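You operate a simulated robot arm through the tools that you are given. There is no shell and no other tool.

The job below is to be done with a simulated robot arm. You get a single attempt, and the scene is never put back.

Task
Run six stirred shots on the cell, then stand bottle 2 in PASS or FAIL.
Fine: PASS from a mean of 40 kV; shut the cover to start; stirrer off after. Set down upright: what you pick out.
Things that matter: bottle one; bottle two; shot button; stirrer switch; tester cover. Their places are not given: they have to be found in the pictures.

The check looks at the end state, three seconds after you hand in, the way a careful person would. Anything else that was tipped, shoved, dropped, spilled or broken makes it a failure. A push-on lid holds only when it is set on centred and level and pressed home; a screw cap is set on level and turned clockwise until tight.

Robot
A 7-joint arm with a two-finger parallel gripper, fixed in place. Base frame: the origin is at the foot of the arm, x ahead of it, y to its left, z up; the work surface is at about z = 0.002. Readings come in m, rad, newtons and seconds.
With the tool pointing down near the work surface it reaches from about 0.24 to 0.62 m from the base axis. Its first joint turns from -1.152 to 1.152 rad. Payload 2.6 kg.
Tool frame: the origin (TCP) lies between the finger pads and is the grasp point; the fingertips stand 0.03 m ahead of it; z points along the fingers, y is the line along which they close. The gripper opens to 0.094 m. The fingers are 0.028 m wide and 0.01 m thick; the gripper's body (0.05 by 0.096 m) begins 0.055 m behind the TCP.
Orientation is that of the tool frame in the base frame, as a unit quaternion [x, y, z, w]. With the fingers straight down and closing along the base's y, the tool's x points along the base's -x, its y along +y and its z along -z.

Tools
- The arm moves only by the tool move_arm. Its argument "steps" is a list that holds one entry, the list of rows, each a list of 7 numbers: the shift along the tool's x, y, z in units of 500 mm (1.0 is 500 mm), then the turn, a rotation vector about the tool's x, y, z in units of 180 degrees (1.0 is 180 degrees), then the gripper command, from -1 (fully open) to 1 (shut), values between in proportion. In form: [[[tx, ty, tz, wx, wy, wz, hand], ...]]. A call has 1 to 20 rows; each row is the pose to reach, as a shift and turn from the pose commanded when the call began, along the tool's axes at that moment. A call with a number of a shift or a turn outside -1 to 1 is refused whole. A row lasts 0.2 s, in which the tool goes at most 0.05 m and 0.15 rad; a call with a longer step from one row to the next is refused whole, and so is a gripper value outside its range. Where a pose cannot be reached the arm comes as near as it can. A force on the tool above 90 N (or 10 N above the force at the start of the call, whichever is more), or a blocked arm, ends the call early, and 0.2 s more pass. Each finger travels about 0.072 m/s and halts on what it meets, pressing with about 28 N; the grip force reading is that of the motor and also rises with nothing between the fingers. The clock runs only during rows and for 0.2 s after the last one: add rows that repeat a pose to give the fingers time. It gives the time, the measured TCP pose, the force on the tool (base axes), the opening and the grip force at its end, in the units of the frame above (readings bear some noise), with the torque about the TCP (base axes, N m) and any sound that the robot's microphone picked up, and new pictures: "views" is both (left out), scene, wrist or none.
- Cameras (640 x 400 px; columns grow to the right, rows downward): "scene" is fixed at [0.051, 0.4396, 0.5665]; the picture's right is [-0.71, -0.71, 0.00], its down [-0.38, 0.38, -0.85] and it looks along [0.60, -0.60, -0.53] (base axes); focal length 332 px, centre (320, 200). "wrist" rides on the gripper at [0.076, 0.014, -0.102] in the tool frame; the picture's right is [-0.18, 0.98, 0.00], its down [-0.75, -0.14, -0.64] and it looks along [-0.63, -0.12, 0.77] (tool axes); focal length 243 px, centre (320, 200).
- measure_at(camera, pixels): for up to 12 pixels [column, row] of the newest picture of that camera ("zoom" is the newest enlarged one), the place [x, y, z] in the base frame of the surface seen there, good to about 0.002 m, but the place of the scene camera against the robot may be out by one fixed shift of up to 0.012 m in any direction. No time passes.
- zoom(camera, box): a new picture of the part [left, top, right, bottom] of that camera's present view, enlarged. No time passes.
- close_job(): hands the job in; it is judged then, once.

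Open the gripper and draw the arm clear of the work before you hand the job in, unless the task says otherwise.

The tools are called after "Request:" as name(argument=value, ...) on one line, values as JSON. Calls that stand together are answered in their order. move_arm: Moves the arm, as the interface text tells. Its arguments: {"type":"object","properties":{"steps":{"type":"array","items":{"type":"array","items":{"type":"array","items":{"type":"number"}}}},"views":{"type":"string","enum":["both","scene","wrist","none"]}},"required":["steps"]} The other tools are called the same way: measure_at (camera, pixels) gives the place of the surface under pixels of a picture; zoom (camera, box) takes an enlarged picture of a part of a camera's view; close_job () hands the job in.

At the start:

```text
time_s: 0.0
position: [0.3528, -0.1598, 0.3247]
tcp_rot: [0.0, 1.0, 0.0, 0.0]
ft_force: [0.0, 0.3, 0.2]
torque: [0.0, -0.02, 0.03]
gripper_width: 0.094
grasp_force: 0.1
```

scene: 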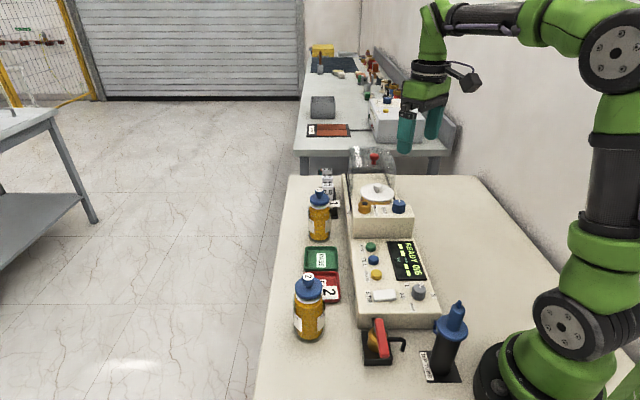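
wrist: 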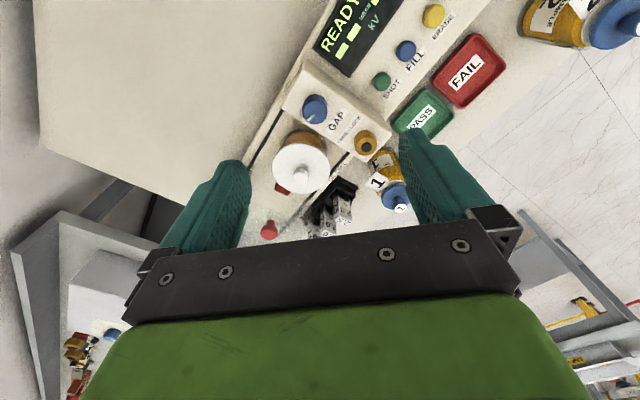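

I start by enlarging the tester and its panel in the scene view and the wrist view to read labels and find the parts.

Request:
zoom(camera="scene", box=[330, 140, 450, 215])

Request:
zoom(camera="scene", box=[340, 225, 468, 305])

Request:
zoom(camera="scene", box=[280, 160, 360, 350])

Request:
zoom(camera="scene", box=[340, 280, 500, 390])

Request:
zoom(camera="wrist", box=[240, 0, 480, 240])

```text
5.33 times, centred on (390, 178) of scene
```

zoom: 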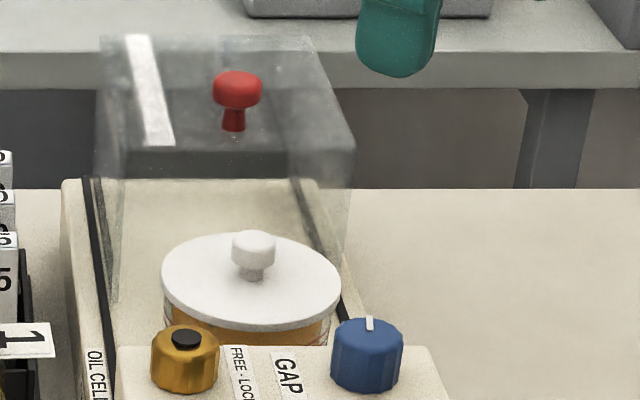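

```text
5.00 times, centred on (404, 265) of scene
```

zoom: 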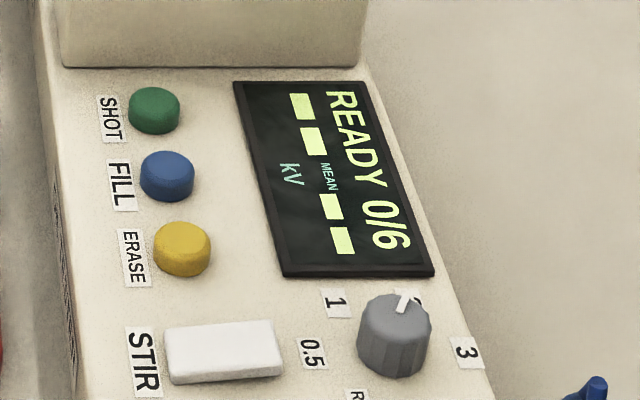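

```text
2.11 times, centred on (320, 255) of scene
```

zoom: 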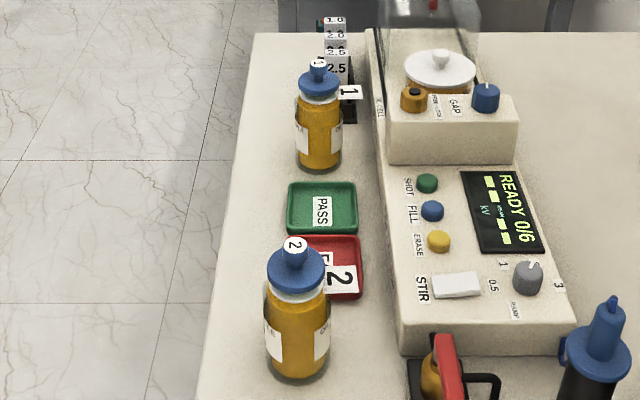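

```text
3.64 times, centred on (420, 335) of scene
```

zoom: 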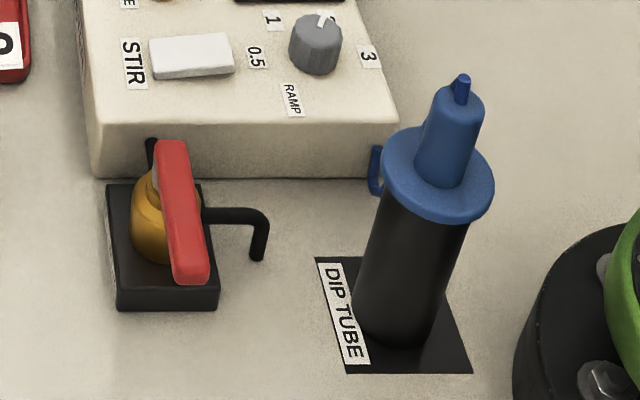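

```text
1.67 times, centred on (360, 120) of wrist
```

zoom: 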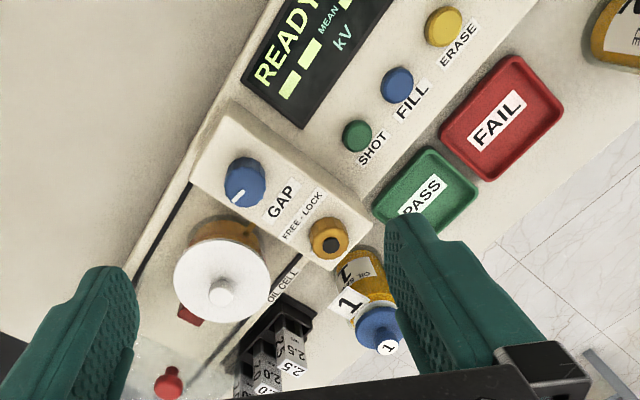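

The display reads READY 0/6; the cover with the red knob stands back from the cell on two rails. I measure the buttons, stir switch, knob, trays and bottles from both cameras.

Request:
measure_at(camera="scene", pixels=[[371, 246], [373, 259], [376, 274], [384, 295], [375, 155], [377, 187], [418, 291], [320, 193], [308, 284], [320, 260], [330, 300], [398, 204]])

Request:
measure_at(camera="wrist", pixels=[[382, 80], [405, 48], [433, 15], [268, 229], [303, 173], [465, 70], [423, 118], [400, 208], [622, 22], [367, 144], [315, 108], [339, 207]])

Request:
zoom(camera="wrist", box=[220, 120, 420, 245])

```text
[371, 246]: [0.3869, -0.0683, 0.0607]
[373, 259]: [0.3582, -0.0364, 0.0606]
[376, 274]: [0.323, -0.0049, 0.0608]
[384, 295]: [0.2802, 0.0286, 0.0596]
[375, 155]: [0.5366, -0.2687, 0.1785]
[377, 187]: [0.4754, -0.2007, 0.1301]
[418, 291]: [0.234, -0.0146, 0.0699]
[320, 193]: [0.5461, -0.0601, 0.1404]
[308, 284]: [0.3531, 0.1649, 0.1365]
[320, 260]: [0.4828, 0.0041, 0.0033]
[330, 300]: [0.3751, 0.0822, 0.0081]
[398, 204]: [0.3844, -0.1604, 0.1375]
```

```text
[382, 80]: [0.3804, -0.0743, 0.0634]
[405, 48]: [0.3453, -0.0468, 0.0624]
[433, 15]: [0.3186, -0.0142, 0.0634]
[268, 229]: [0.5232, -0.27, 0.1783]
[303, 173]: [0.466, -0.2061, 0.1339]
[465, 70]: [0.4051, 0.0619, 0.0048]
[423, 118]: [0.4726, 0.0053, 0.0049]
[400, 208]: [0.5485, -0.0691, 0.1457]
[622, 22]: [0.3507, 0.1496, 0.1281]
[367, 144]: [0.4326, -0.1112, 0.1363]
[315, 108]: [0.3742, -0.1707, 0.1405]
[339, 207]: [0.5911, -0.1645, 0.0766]
```

```text
3.20 times, centred on (320, 182) of wrist
```

zoom: 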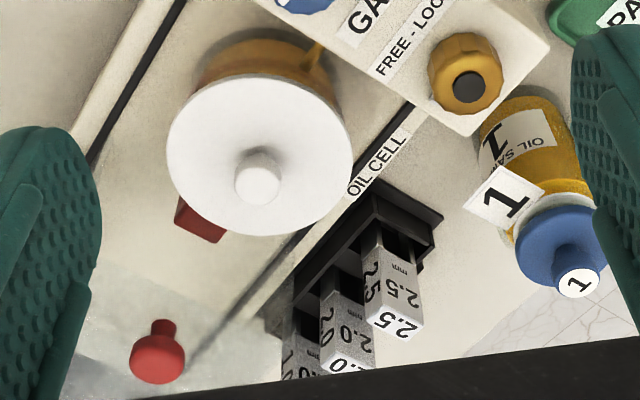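

Comparing both cameras, the scene camera reads about (+0.009, +0.007, -0.003) off. The buttons run along a 45° line, so the tester is turned; I turn the tool by 45° to line up with it and move back to look at the panel.

Request:
move_arm(steps=[[[0.011, 0.043, 0, 0, 0, 0.0417, -1], [0.022, 0.087, 0, 0, 0, 0.0833, -1], [0.033, 0.13, 0, 0, 0, 0.125, -1], [0.044, 0.173, 0, 0, 0, 0.1667, -1], [0.055, 0.217, 0, 0, 0, 0.2083, -1], [0.066, 0.26, 0, 0, 0, 0.25, -1], [0.066, 0.26, 0, 0, 0, 0.25, -1]]])

```text
time_s: 1.6
position: [0.3228, -0.0299, 0.324]
tcp_rot: [0.383, 0.924, 0.001, 0.0]
ft_force: [0.1, 0.3, 0.3]
torque: [0.03, 0.0, 0.03]
gripper_width: 0.094
grasp_force: 0.0
```

scene: 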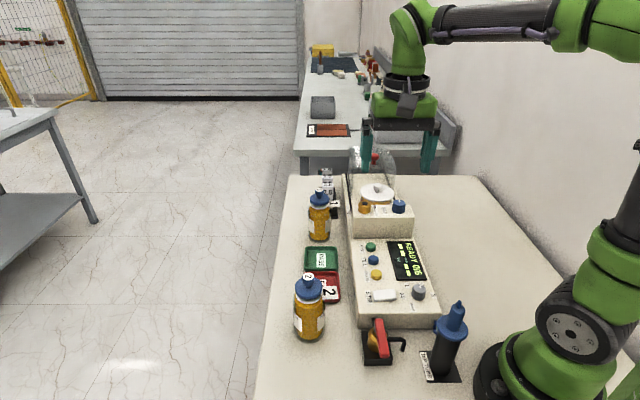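
wrist: 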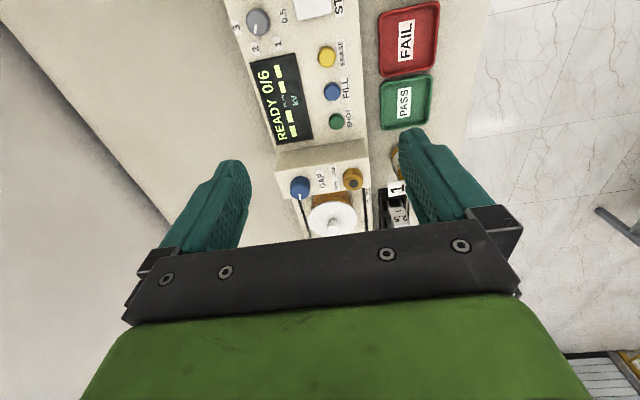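

The panel is seen well in the wrist view now. I measure the button tops, stir switch, trays, and the cover parts from it, and enlarge it.

Request:
zoom(camera="wrist", box=[230, 0, 450, 138])

Request:
measure_at(camera="wrist", pixels=[[336, 121], [332, 91], [327, 56], [315, 4], [300, 187], [353, 180], [333, 217], [405, 100], [408, 38], [270, 90], [320, 150], [350, 20]])

Request:
zoom(camera="scene", box=[330, 140, 450, 215])

```text
2.90 times, centred on (340, 69) of wrist
```

zoom: 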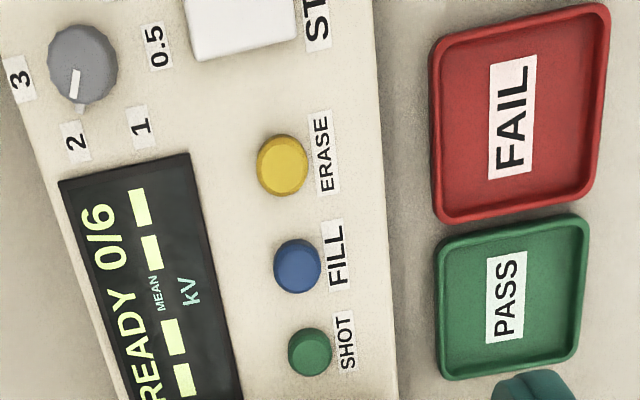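

```text
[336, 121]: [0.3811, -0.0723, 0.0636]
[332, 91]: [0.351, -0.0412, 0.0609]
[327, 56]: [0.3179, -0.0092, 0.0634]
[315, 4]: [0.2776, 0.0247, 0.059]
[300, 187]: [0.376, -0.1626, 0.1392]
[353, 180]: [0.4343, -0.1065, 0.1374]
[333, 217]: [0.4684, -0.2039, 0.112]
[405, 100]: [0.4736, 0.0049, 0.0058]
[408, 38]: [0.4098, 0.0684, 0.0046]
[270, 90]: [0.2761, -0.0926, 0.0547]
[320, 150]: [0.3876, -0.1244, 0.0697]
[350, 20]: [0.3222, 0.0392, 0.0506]
```

```text
5.33 times, centred on (390, 178) of scene
```

zoom: 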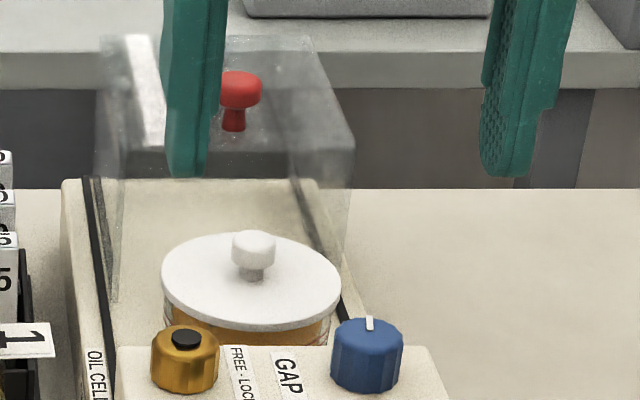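

I take a closer look at the stir switch in the scene view to learn what kind it is and which way it is set.

Request:
zoom(camera="scene", box=[356, 278, 412, 313])

Request:
measure_at(camera="scene", pixels=[[373, 296], [395, 295], [376, 301], [396, 299], [384, 293], [384, 298], [366, 297]])

```text
11.43 times, centred on (384, 296) of scene
```

zoom: 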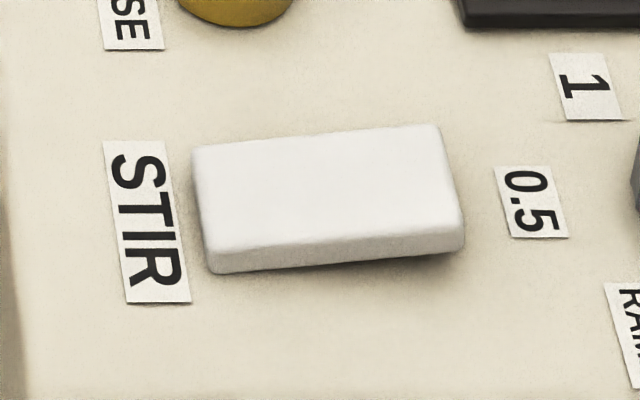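

```text
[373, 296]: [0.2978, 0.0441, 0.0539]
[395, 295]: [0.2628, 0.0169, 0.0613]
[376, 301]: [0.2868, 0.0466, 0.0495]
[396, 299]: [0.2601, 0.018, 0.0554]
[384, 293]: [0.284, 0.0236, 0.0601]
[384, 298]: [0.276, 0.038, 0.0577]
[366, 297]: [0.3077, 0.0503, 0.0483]
```

The rocker's end next to the "0.5" label is raised (z≈0.064) and the STIR-label end is down, so I'll press the raised end. First I close the fingers and hover above it.

Request:
move_arm(steps=[[[0.021, -0.003, 0.06, 0, 0, 0, 1], [0.043, -0.006, 0.12, 0, 0, 0, 1], [0.064, -0.009, 0.18, 0, 0, 0, 1], [0.085, -0.012, 0.24, 0, 0, 0, 1], [0.106, -0.015, 0.3, 0, 0, 0, 1], [0.128, -0.018, 0.36, 0, 0, 0, 1], [0.1488, -0.0204, 0.418, 0, 0, 0, 1], [0.1488, -0.0204, 0.418, 0, 0, 0, 1]]])

```text
time_s: 3.4
position: [0.2581, 0.0144, 0.112]
tcp_rot: [0.383, 0.924, 0.001, 0.001]
ft_force: [0.2, 0.0, -0.6]
torque: [-0.03, 0.02, 0.02]
gripper_width: 0.0001
grasp_force: 27.7
```

scene: 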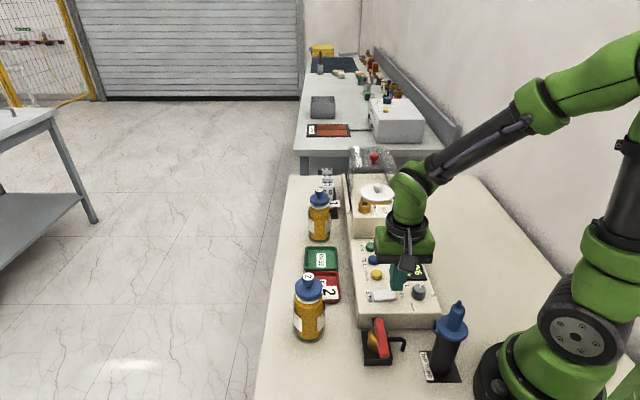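
wrist: 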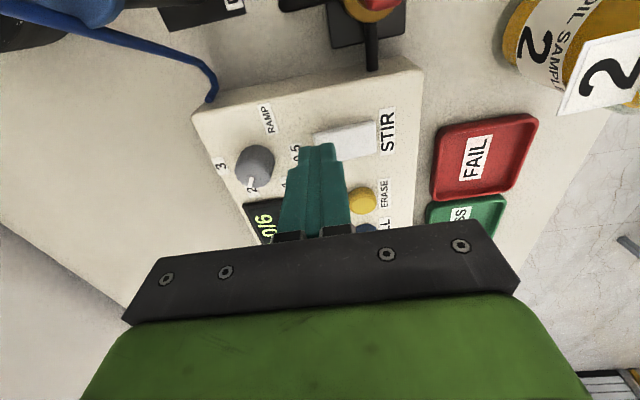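

The fingers hover near the rocker. I measure the rocker and the fingertip from this closer wrist picture.

Request:
zoom(camera="wrist", box=[240, 90, 420, 240])

Request:
measure_at(camera="wrist", pixels=[[318, 138], [345, 138], [372, 130], [365, 145], [370, 153], [318, 150], [360, 195], [255, 150]])

```text
2.67 times, centred on (330, 165) of wrist
```

zoom: 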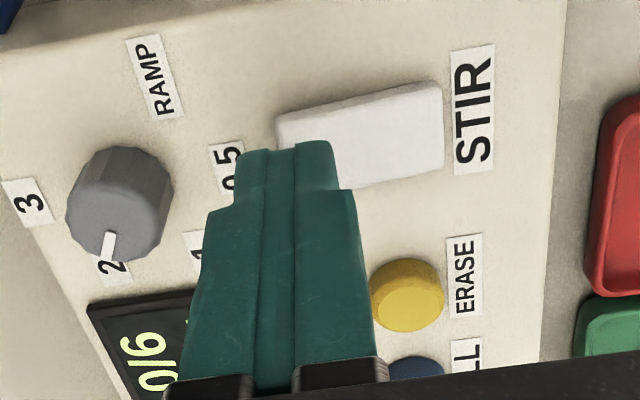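

```text
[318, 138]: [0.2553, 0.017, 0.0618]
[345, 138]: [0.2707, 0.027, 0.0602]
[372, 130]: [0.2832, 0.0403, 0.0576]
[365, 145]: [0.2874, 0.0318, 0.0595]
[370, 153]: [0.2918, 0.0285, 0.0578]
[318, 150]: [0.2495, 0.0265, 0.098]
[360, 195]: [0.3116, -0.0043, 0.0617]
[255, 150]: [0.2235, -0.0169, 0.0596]
```

The rocker centre is about (0.273, 0.0245). I shift 4 mm along it and go down in small steps to press the raised end.

Request:
move_arm(steps=[[[0, 0.008, 0, 0, 0, 0, 1], [0, 0.008, 0.02, 0, 0, 0, 1], [0, 0.008, 0.032, 0, 0, 0, 1], [0, 0.008, 0.038, 0, 0, 0, 1], [0, 0.008, 0.042, 0, 0, 0, 1], [0, 0.008, 0.046, 0, 0, 0, 1], [0, 0.008, 0.05, 0, 0, 0, 1]]])

```text
time_s: 5.0
position: [0.2621, 0.0176, 0.091]
tcp_rot: [0.382, 0.924, 0.0, 0.0]
ft_force: [0.6, -0.2, 0.7]
torque: [-0.01, 0.0, 0.0]
gripper_width: 0.0003
grasp_force: 27.9
```

scene: 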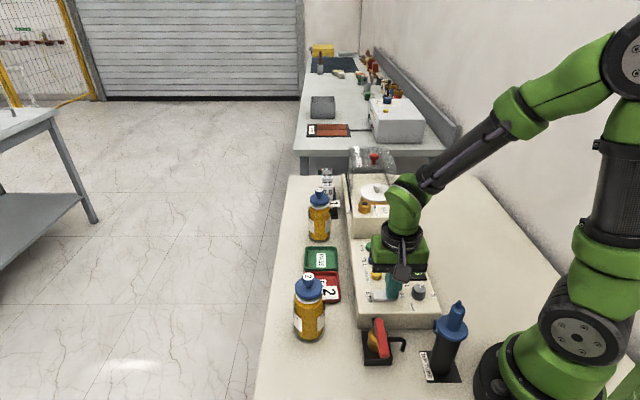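
wrist: 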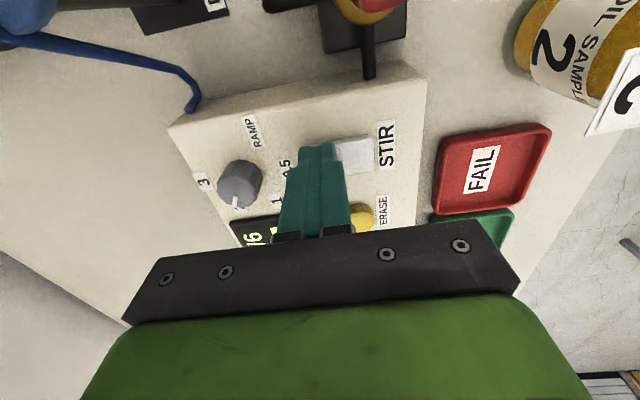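

The tip is at about z 0.061 with almost no force yet. I press a few millimetres further.

Request:
move_arm(steps=[[[0, 0, 0.004, 0, 0, 0, 1], [0, 0, 0.008, 0, 0, 0, 1], [0, 0, 0.011, 0, 0, 0, 1], [0, 0, 0.013, 0, 0, 0, 1]]])

```text
time_s: 5.7
position: [0.261, 0.0184, 0.0897]
tcp_rot: [0.386, 0.923, 0.0, 0.001]
ft_force: [-8.0, -2.7, 20.2]
torque: [0.03, 0.1, 0.01]
gripper_width: 0.0004
grasp_force: 27.2
stopped in row 3: the force on the tool passed its limit at 101 N (the readings are from after the stop); the commanded pose is now the measured one
```

scene: 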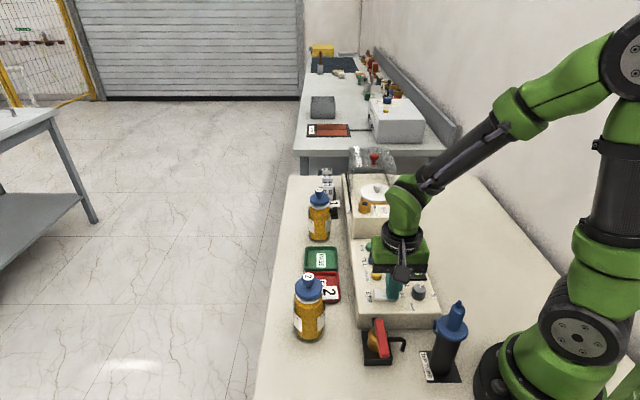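
wrist: 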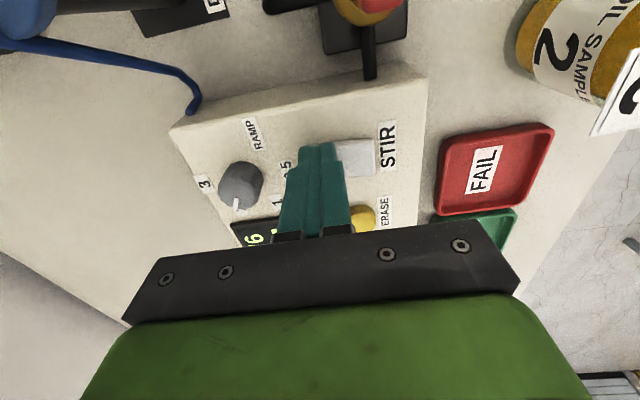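

The rocker is at its stop (force 101 N). I lift off and look at it.

Request:
move_arm(steps=[[[0, 0, -0.02, 0, 0, 0, 1], [0, 0, -0.08, 0, 0, 0, 1], [0, -0.08, -0.14, 0, 0, 0, 1], [0, -0.16, -0.2, 0, 0, 0, 1], [0, -0.16, -0.2, 0, 0, 0, 1]]])

Request:
zoom(camera="wrist", box=[240, 60, 460, 200])

Request:
zoom(camera="scene", box=[340, 225, 468, 305])

```text
time_s: 6.9
position: [0.2054, -0.0385, 0.1888]
tcp_rot: [0.385, 0.923, -0.001, 0.0]
ft_force: [0.2, 0.3, 0.4]
torque: [0.01, -0.01, -0.06]
gripper_width: 0.0002
grasp_force: 27.9
```

scene: 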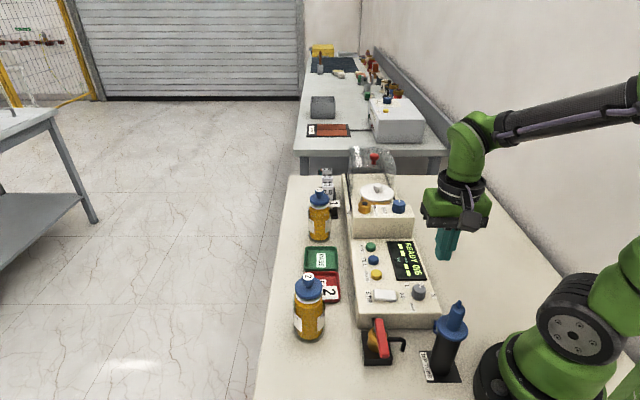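
wrist: 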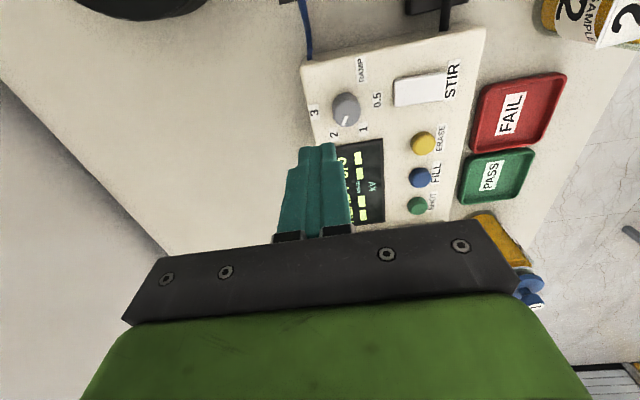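

```text
2.86 times, centred on (350, 130) of wrist
```

zoom: 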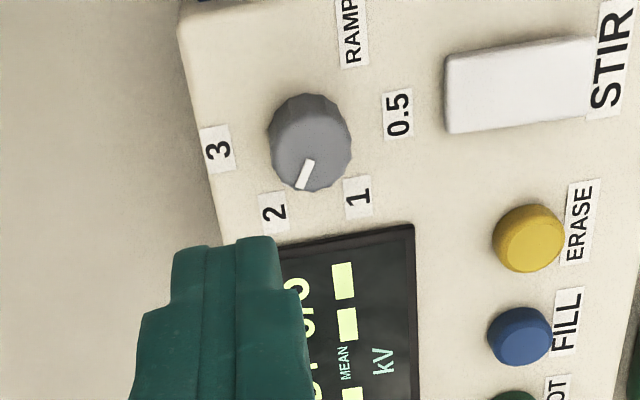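

```text
5.00 times, centred on (404, 265) of scene
```

zoom: 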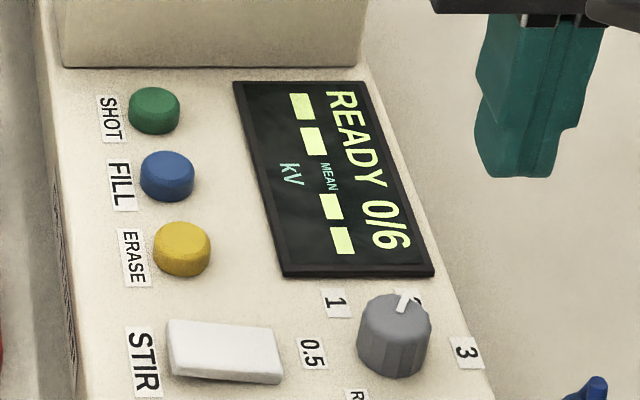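

The rocker has flipped: its STIR-label end is now up. I look at the cell for any sign of stirring.

Request:
zoom(camera="scene", box=[345, 170, 425, 220])

Request:
measure_at(camera="scene", pixels=[[372, 296], [395, 297], [376, 184], [386, 182], [374, 165], [375, 153], [355, 153], [392, 170]])

```text
8.00 times, centred on (385, 195) of scene
```

zoom: 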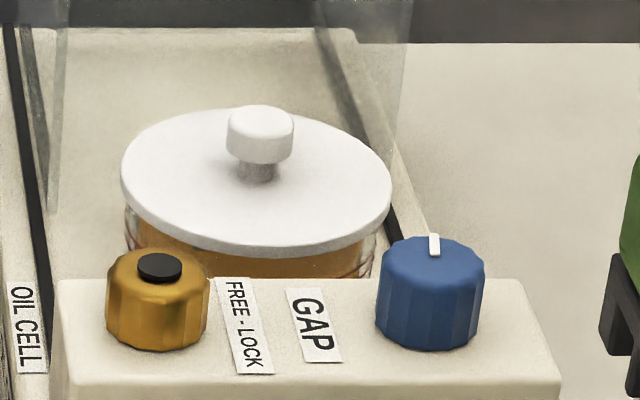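

```text
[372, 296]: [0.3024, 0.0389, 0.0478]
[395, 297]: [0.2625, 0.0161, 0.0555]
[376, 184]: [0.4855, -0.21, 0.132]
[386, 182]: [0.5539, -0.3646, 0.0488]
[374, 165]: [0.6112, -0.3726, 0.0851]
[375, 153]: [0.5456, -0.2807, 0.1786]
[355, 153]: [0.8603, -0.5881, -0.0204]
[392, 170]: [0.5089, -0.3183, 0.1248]
```

The switch has flipped (STIR end now at the top), and the display still reads READY 0/6. I now raise the arm and go across to above the cover's red knob at about (0.523, -0.27, 0.178).

Request:
move_arm(steps=[[[0, 0, -0.08, 0, 0, 0, -0.3], [-0.05, 0.01, -0.15, 0, 0, 0, -0.3], [-0.13, 0.02, -0.18, 0, 0, 0, -0.3], [-0.22, 0.035, -0.18, 0, 0, 0, -0.3], [-0.31, 0.05, -0.18, 0, 0, 0, -0.3], [-0.4, 0.065, -0.18, 0, 0, 0, -0.3], [-0.49, 0.08, -0.18, 0, 0, 0, -0.3], [-0.58, 0.095, -0.18, 0, 0, 0, -0.3], [-0.67, 0.11, -0.18, 0, 0, 0, -0.3], [-0.72, 0.122, -0.16, 0, 0, 0, -0.3], [-0.76, 0.122, -0.142, 0, 0, 0, -0.3], [-0.76, 0.122, -0.142, 0, 0, 0, -0.3]]])

```text
time_s: 9.5
position: [0.5125, -0.2491, 0.2636]
tcp_rot: [0.387, 0.922, -0.001, 0.0]
ft_force: [0.4, -1.2, 0.7]
torque: [0.01, -0.01, -0.02]
gripper_width: 0.0611
grasp_force: 0.1
out of reach, approached as far as the arm can: row 11, 12
```

scene: 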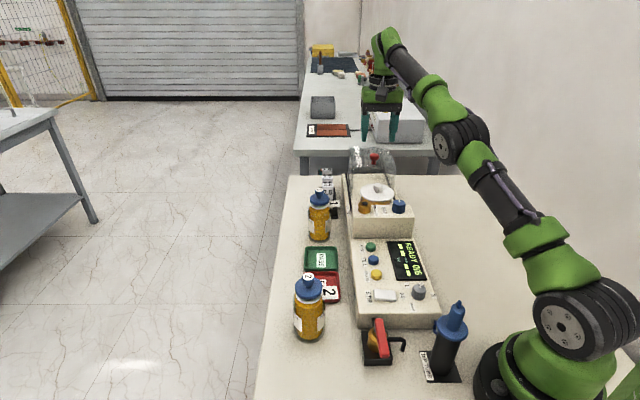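
wrist: 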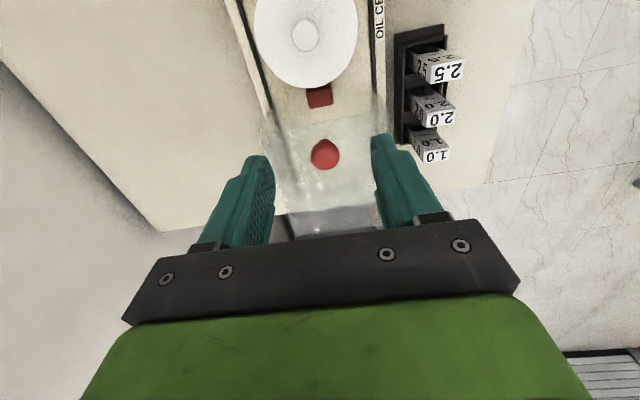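

Above the cover now; its reach was cut slightly at this height. I measure the red knob at (324,152) and the cover's top around it.

Request:
measure_at(camera="wrist", pixels=[[324, 152], [324, 162], [312, 155], [337, 155], [324, 143], [300, 185], [345, 185], [290, 130], [304, 36], [318, 97], [310, 120], [360, 120]])

Request:
zoom(camera="wrist", box=[220, 0, 440, 240])

```text
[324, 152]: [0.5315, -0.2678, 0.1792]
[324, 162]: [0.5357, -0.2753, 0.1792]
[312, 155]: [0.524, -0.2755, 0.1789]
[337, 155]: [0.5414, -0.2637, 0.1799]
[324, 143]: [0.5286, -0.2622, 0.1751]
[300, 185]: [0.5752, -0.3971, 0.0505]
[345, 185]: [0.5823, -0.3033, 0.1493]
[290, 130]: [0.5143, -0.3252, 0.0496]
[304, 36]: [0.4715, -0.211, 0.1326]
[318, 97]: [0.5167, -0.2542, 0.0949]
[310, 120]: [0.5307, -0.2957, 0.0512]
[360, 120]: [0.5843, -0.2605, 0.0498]
```

```text
1.67 times, centred on (330, 120) of wrist
```

zoom: 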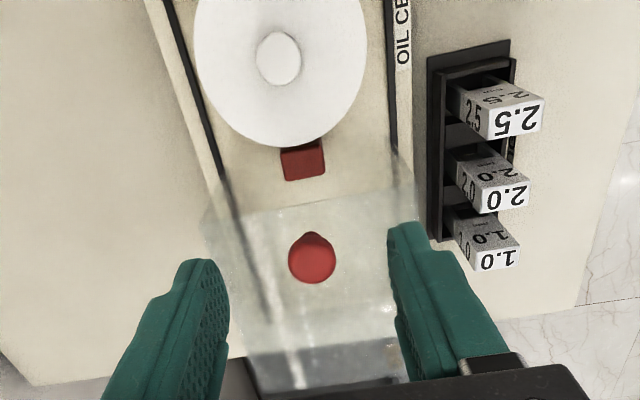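

The knob's centre is about (0.5325, -0.2695) with its top at z 0.179 and the cover's roof at 0.149. I go straight down to z ≈ 0.193 first, short of the knob.

Request:
move_arm(steps=[[[0, 0, 0.04, 0, 0, 0, -0.3], [0, 0, 0.08, 0, 0, 0, -0.3], [0, 0, 0.12, 0, 0, 0, -0.3], [0, 0, 0.135, 0, 0, 0, -0.3], [0, 0, 0.135, 0, 0, 0, -0.3]]])

```text
time_s: 10.7
position: [0.5108, -0.2485, 0.1961]
tcp_rot: [0.386, 0.922, -0.001, 0.0]
ft_force: [0.9, -0.5, -0.1]
torque: [0.0, 0.02, 0.01]
gripper_width: 0.061
grasp_force: 0.1
```

scene: 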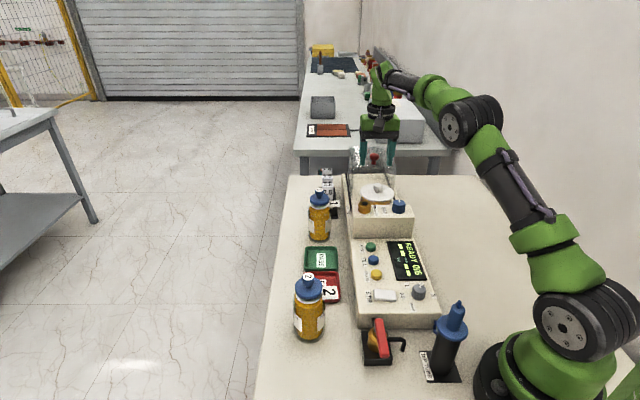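
wrist: 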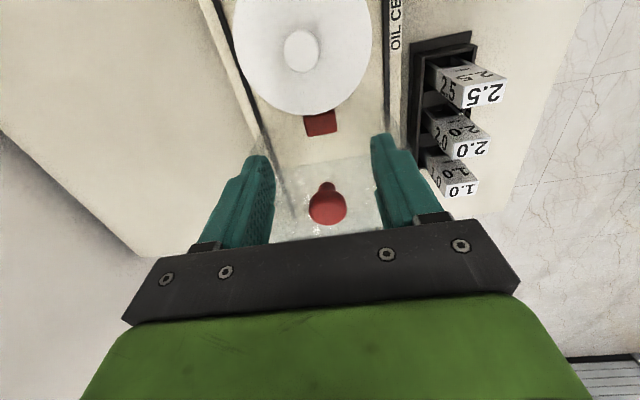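

The fingers are at knob height with the knob ahead between them. I move 30 mm along the tester's axis so the knob lies between the pads.

Request:
move_arm(steps=[[[-0.03, 0, 0.004, 0, 0, 0, -0.3], [-0.06, 0, 0.006, 0, 0, 0, -0.3], [-0.06, 0, 0.006, 0, 0, 0, -0.3]]])

Request:
zoom(camera="scene", box=[330, 120, 450, 215])

```text
time_s: 11.5
position: [0.5339, -0.2713, 0.1898]
tcp_rot: [0.386, 0.923, -0.001, -0.001]
ft_force: [0.3, -0.3, 0.4]
torque: [0.0, 0.01, 0.03]
gripper_width: 0.0613
grasp_force: 0.0
```

scene: 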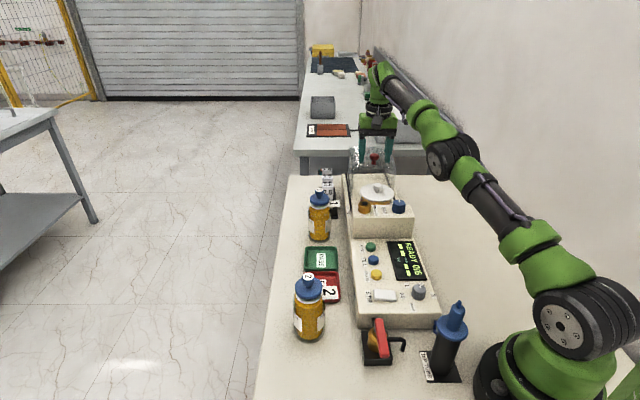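
wrist: 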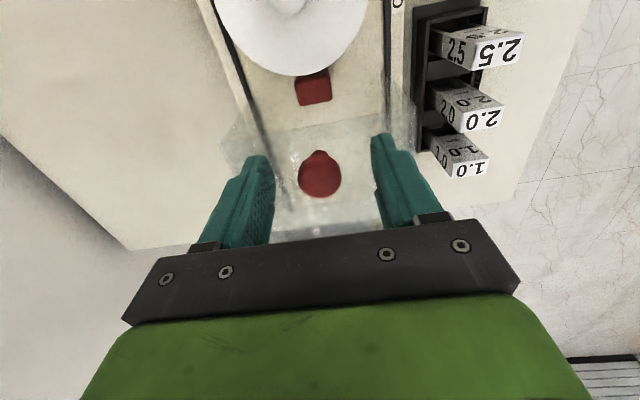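

```text
4.21 times, centred on (390, 168) of scene
```

zoom: 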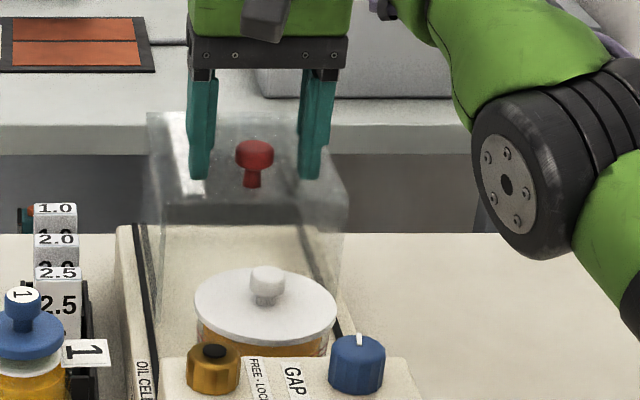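

The knob sits between the fingers in both views; I close on it.

Request:
move_arm(steps=[[[0, 0, 0, 0, 0, 0, 1], [0, 0, 0, 0, 0, 0, 1], [0, 0, 0, 0, 0, 0, 1], [0, 0, 0, 0, 0, 0, 1]]])

```text
time_s: 12.5
position: [0.5326, -0.2716, 0.1901]
tcp_rot: [0.386, 0.922, -0.001, -0.001]
ft_force: [-9.0, -4.6, -0.6]
torque: [0.02, 0.27, -0.05]
gripper_width: 0.0252
grasp_force: 45.2
```

scene: 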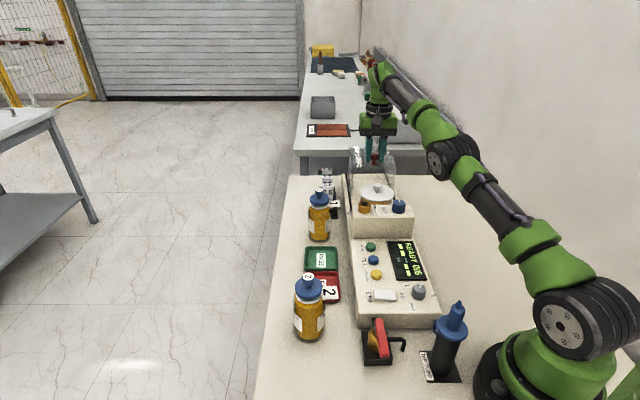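
wrist: 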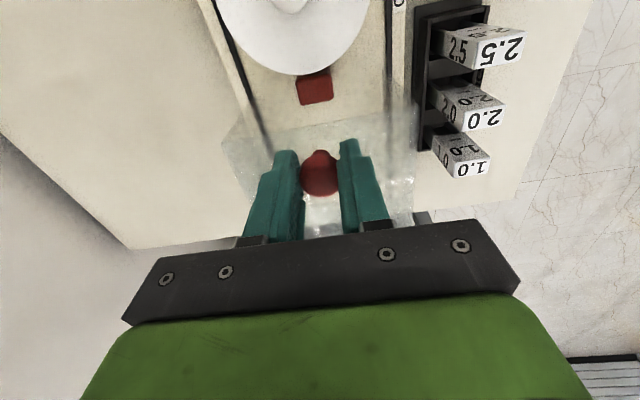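

The knob is gripped (25 mm). I draw the cover towards the panel 60 mm, slowly, and check.

Request:
move_arm(steps=[[[0.01, -0.002, 0, 0, 0, 0, 1], [0.03, -0.003, 0, 0, 0, 0, 1], [0.05, -0.003, 0, 0, 0, 0, 1], [0.07, -0.003, 0, 0, 0, 0, 1], [0.09, -0.003, 0, 0, 0, 0, 1], [0.11, -0.003, 0, 0, 0, 0, 1], [0.12, -0.003, 0, 0, 0, 0, 1]]])

Request:
zoom(camera="scene", box=[330, 120, 450, 215])

```text
time_s: 14.1
position: [0.4893, -0.227, 0.1893]
tcp_rot: [0.384, 0.923, 0.001, -0.003]
ft_force: [8.8, 8.7, -24.3]
torque: [0.36, -0.02, 0.01]
gripper_width: 0.0252
grasp_force: 45.1
```

scene: 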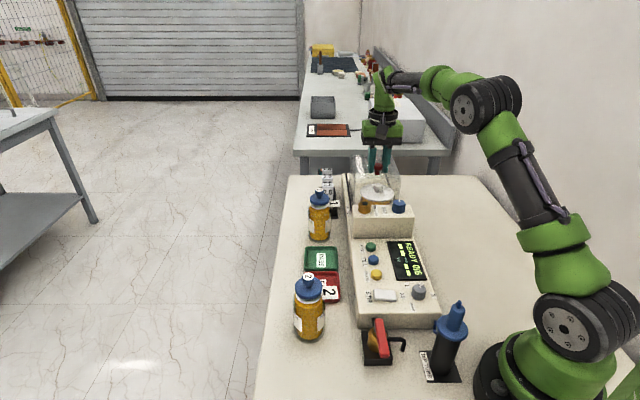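
wrist: 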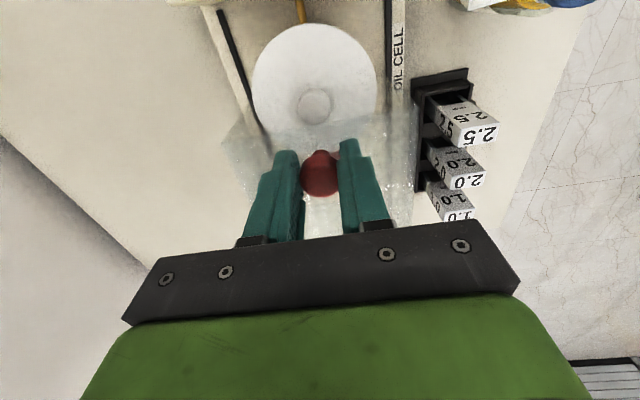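

```text
4.21 times, centred on (390, 168) of scene
```

zoom: 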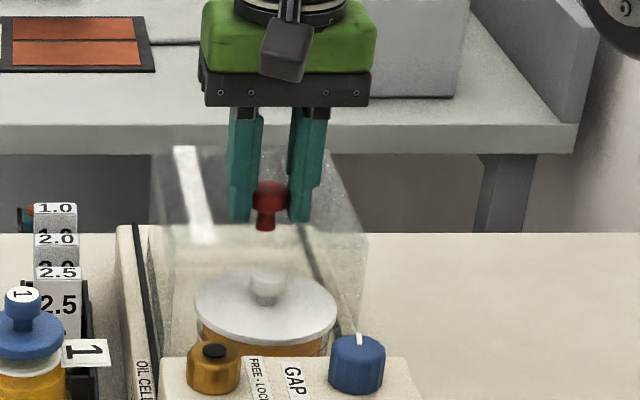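

The cover slides with the gripper and covers half of the cell. I go on in small steps until it meets its stop.

Request:
move_arm(steps=[[[0.01, -0.002, -0.002, 0, 0, 0, 1], [0.02, -0.002, -0.003, 0, 0, 0, 1], [0.03, -0.002, -0.003, 0, 0, 0, 1], [0.04, -0.002, -0.003, 0, 0, 0, 1], [0.05, -0.002, -0.003, 0, 0, 0, 1]]])

Request:
zoom(camera="scene", box=[330, 120, 450, 215])

Request:
zoom(camera="scene", box=[340, 225, 468, 305])

```text
time_s: 15.3
position: [0.4706, -0.2098, 0.1894]
tcp_rot: [0.385, 0.923, 0.001, -0.004]
ft_force: [13.1, 13.8, -33.0]
torque: [0.2, -0.19, 0.06]
gripper_width: 0.0251
grasp_force: 44.8
```

scene: 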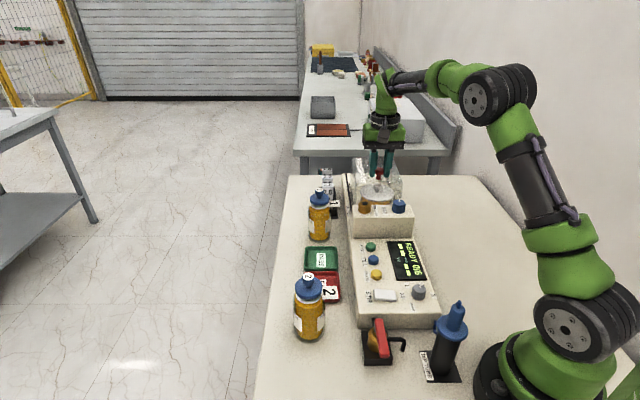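
wrist: 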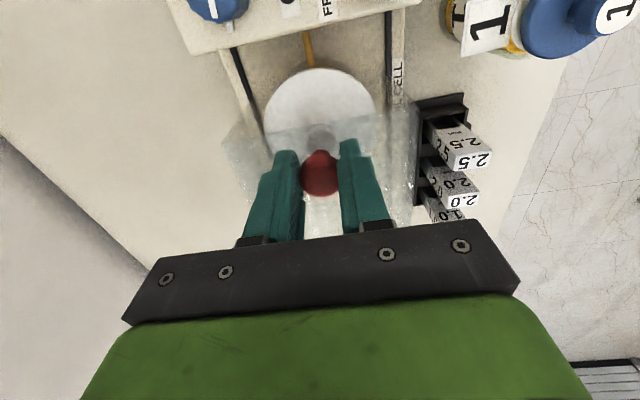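

```text
4.21 times, centred on (390, 168) of scene
```

zoom: 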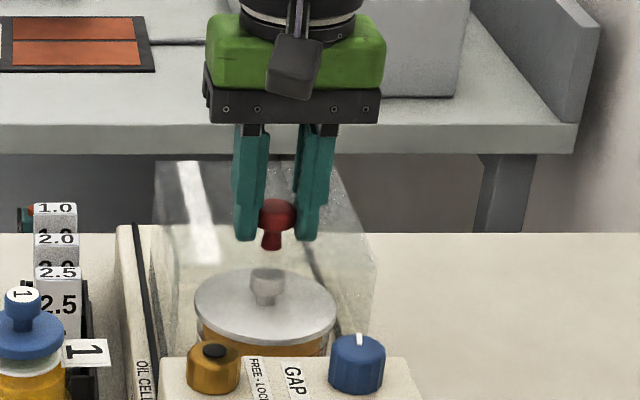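

```text
5.00 times, centred on (404, 265) of scene
```

zoom: 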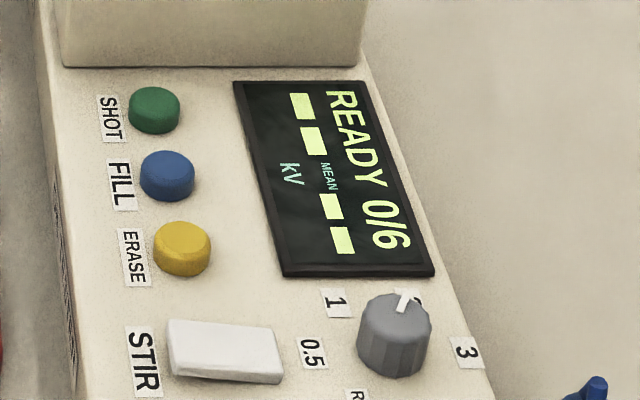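

The cover keeps sliding; the tool reads a pull up and sideways, so I ease 2 mm down and across, and carry on.

Request:
move_arm(steps=[[[0.006, 0.003, 0.005, 0, 0, 0, 1], [0.014, 0.003, 0.005, 0, 0, 0, 1], [0.022, 0.003, 0.005, 0, 0, 0, 1], [0.03, 0.003, 0.005, 0, 0, 0, 1], [0.038, 0.003, 0.005, 0, 0, 0, 1], [0.046, 0.003, 0.005, 0, 0, 0, 1]]])

Request:
zoom(camera="scene", box=[330, 120, 450, 215])

Request:
zoom(camera="wrist", box=[160, 0, 460, 240])

```text
time_s: 16.7
position: [0.4565, -0.195, 0.1897]
tcp_rot: [0.385, 0.923, 0.0, 0.0]
ft_force: [11.4, 9.7, -18.6]
torque: [0.03, -0.41, 0.19]
gripper_width: 0.0256
grasp_force: 44.8
```

scene: 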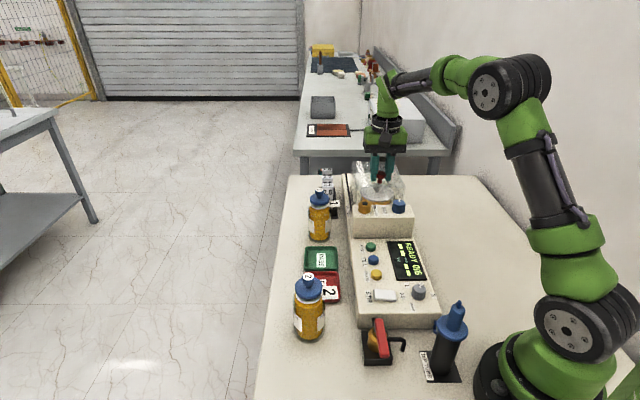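
wrist: 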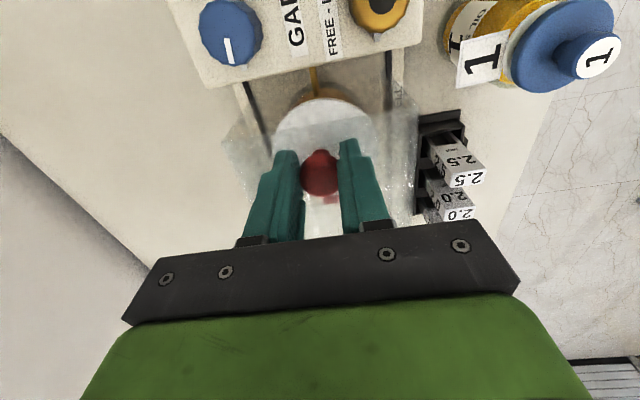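

```text
4.21 times, centred on (390, 168) of scene
```

zoom: 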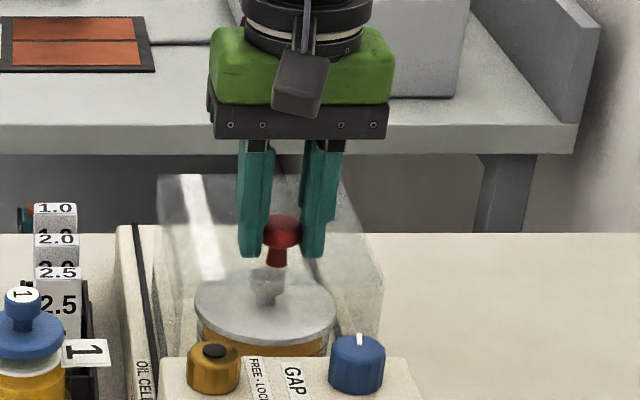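

```text
1.67 times, centred on (310, 120) of wrist
```

zoom: 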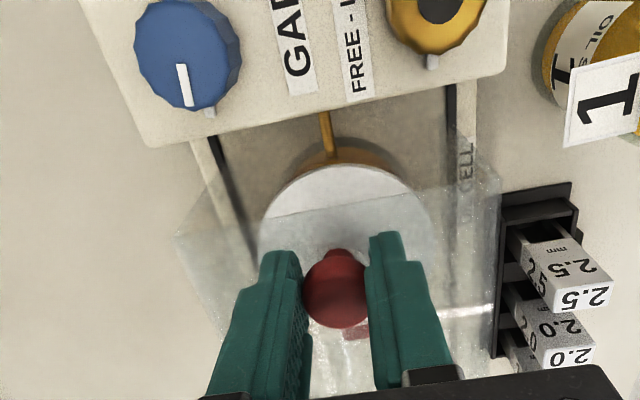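

The cover's front edge still lies short of the GAP housing, so I keep drawing it forward.

Request:
move_arm(steps=[[[0.008, 0.002, 0.003, 0, 0, 0, 1], [0.016, 0.002, 0.003, 0, 0, 0, 1], [0.024, 0.002, 0.003, 0, 0, 0, 1], [0.032, 0.002, 0.003, 0, 0, 0, 1], [0.04, 0.002, 0.003, 0, 0, 0, 1], [0.048, 0.002, 0.003, 0, 0, 0, 1], [0.056, 0.002, 0.003, 0, 0, 0, 1]]])

Request:
zoom(camera="wrist", box=[160, 0, 460, 240])

Request:
zoom(camera="scene", box=[330, 120, 450, 215])

```text
time_s: 18.3
position: [0.4376, -0.1762, 0.1898]
tcp_rot: [0.384, 0.923, -0.004, 0.007]
ft_force: [37.7, -16.3, -2.6]
torque: [-0.31, -0.74, 0.03]
gripper_width: 0.0251
grasp_force: 45.0
```

scene: 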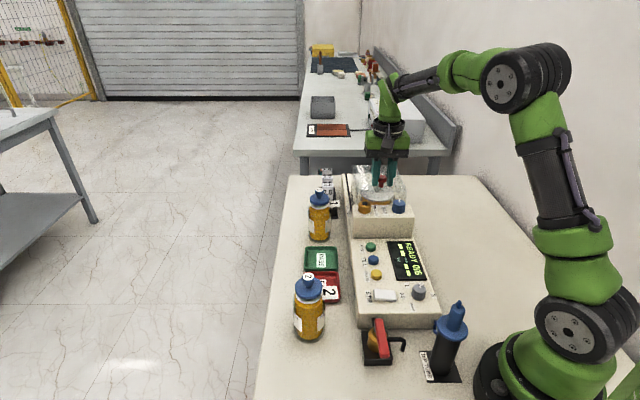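
wrist: 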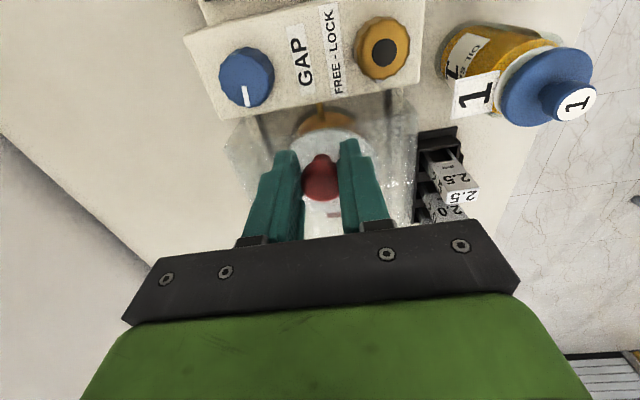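

```text
1.67 times, centred on (310, 120) of wrist
```

zoom: 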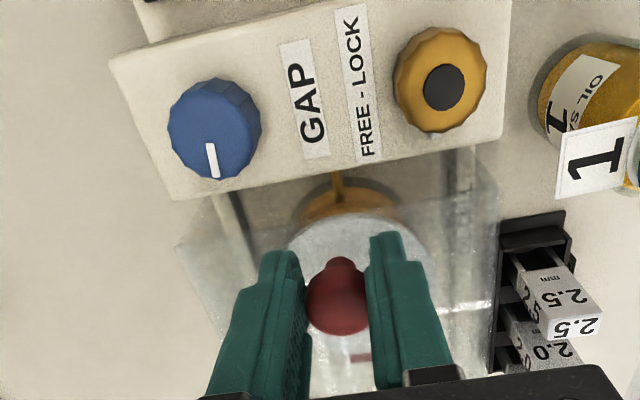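

```text
4.21 times, centred on (390, 168) of scene
```

zoom: 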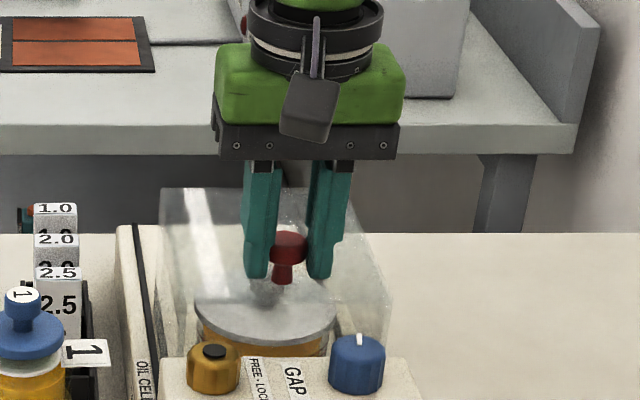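

The force along the axis has risen to about 38 N, which suggests the stop. I push a few millimetres more to make sure it is fully home and check the display.

Request:
move_arm(steps=[[[0.004, -0.002, 0, 0, 0, 0, 1], [0.008, -0.002, 0, 0, 0, 0, 1], [0.008, -0.002, 0, 0, 0, 0, 1]]])

Request:
zoom(camera="scene", box=[340, 140, 468, 305])

```text
time_s: 19.1
position: [0.4358, -0.1751, 0.1899]
tcp_rot: [0.383, 0.924, -0.004, 0.008]
ft_force: [36.0, -17.7, -3.1]
torque: [-0.32, -0.7, 0.08]
gripper_width: 0.0251
grasp_force: 45.1
```

scene: 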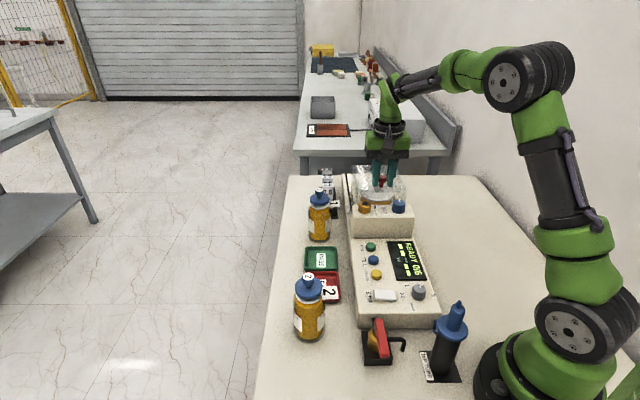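
wrist: 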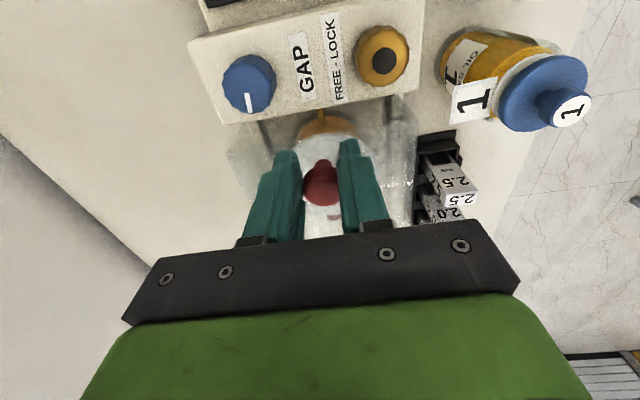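

```text
2.42 times, centred on (404, 222) of scene
```

zoom: 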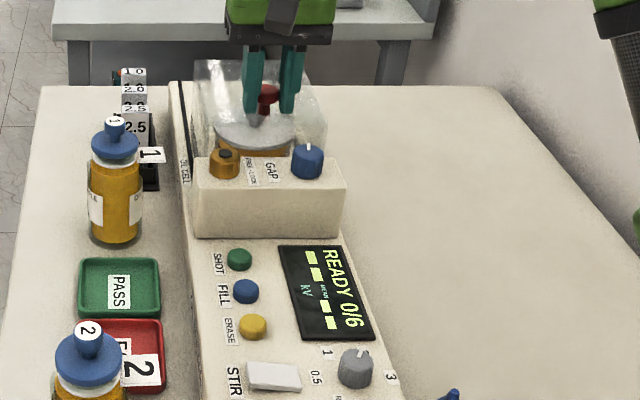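

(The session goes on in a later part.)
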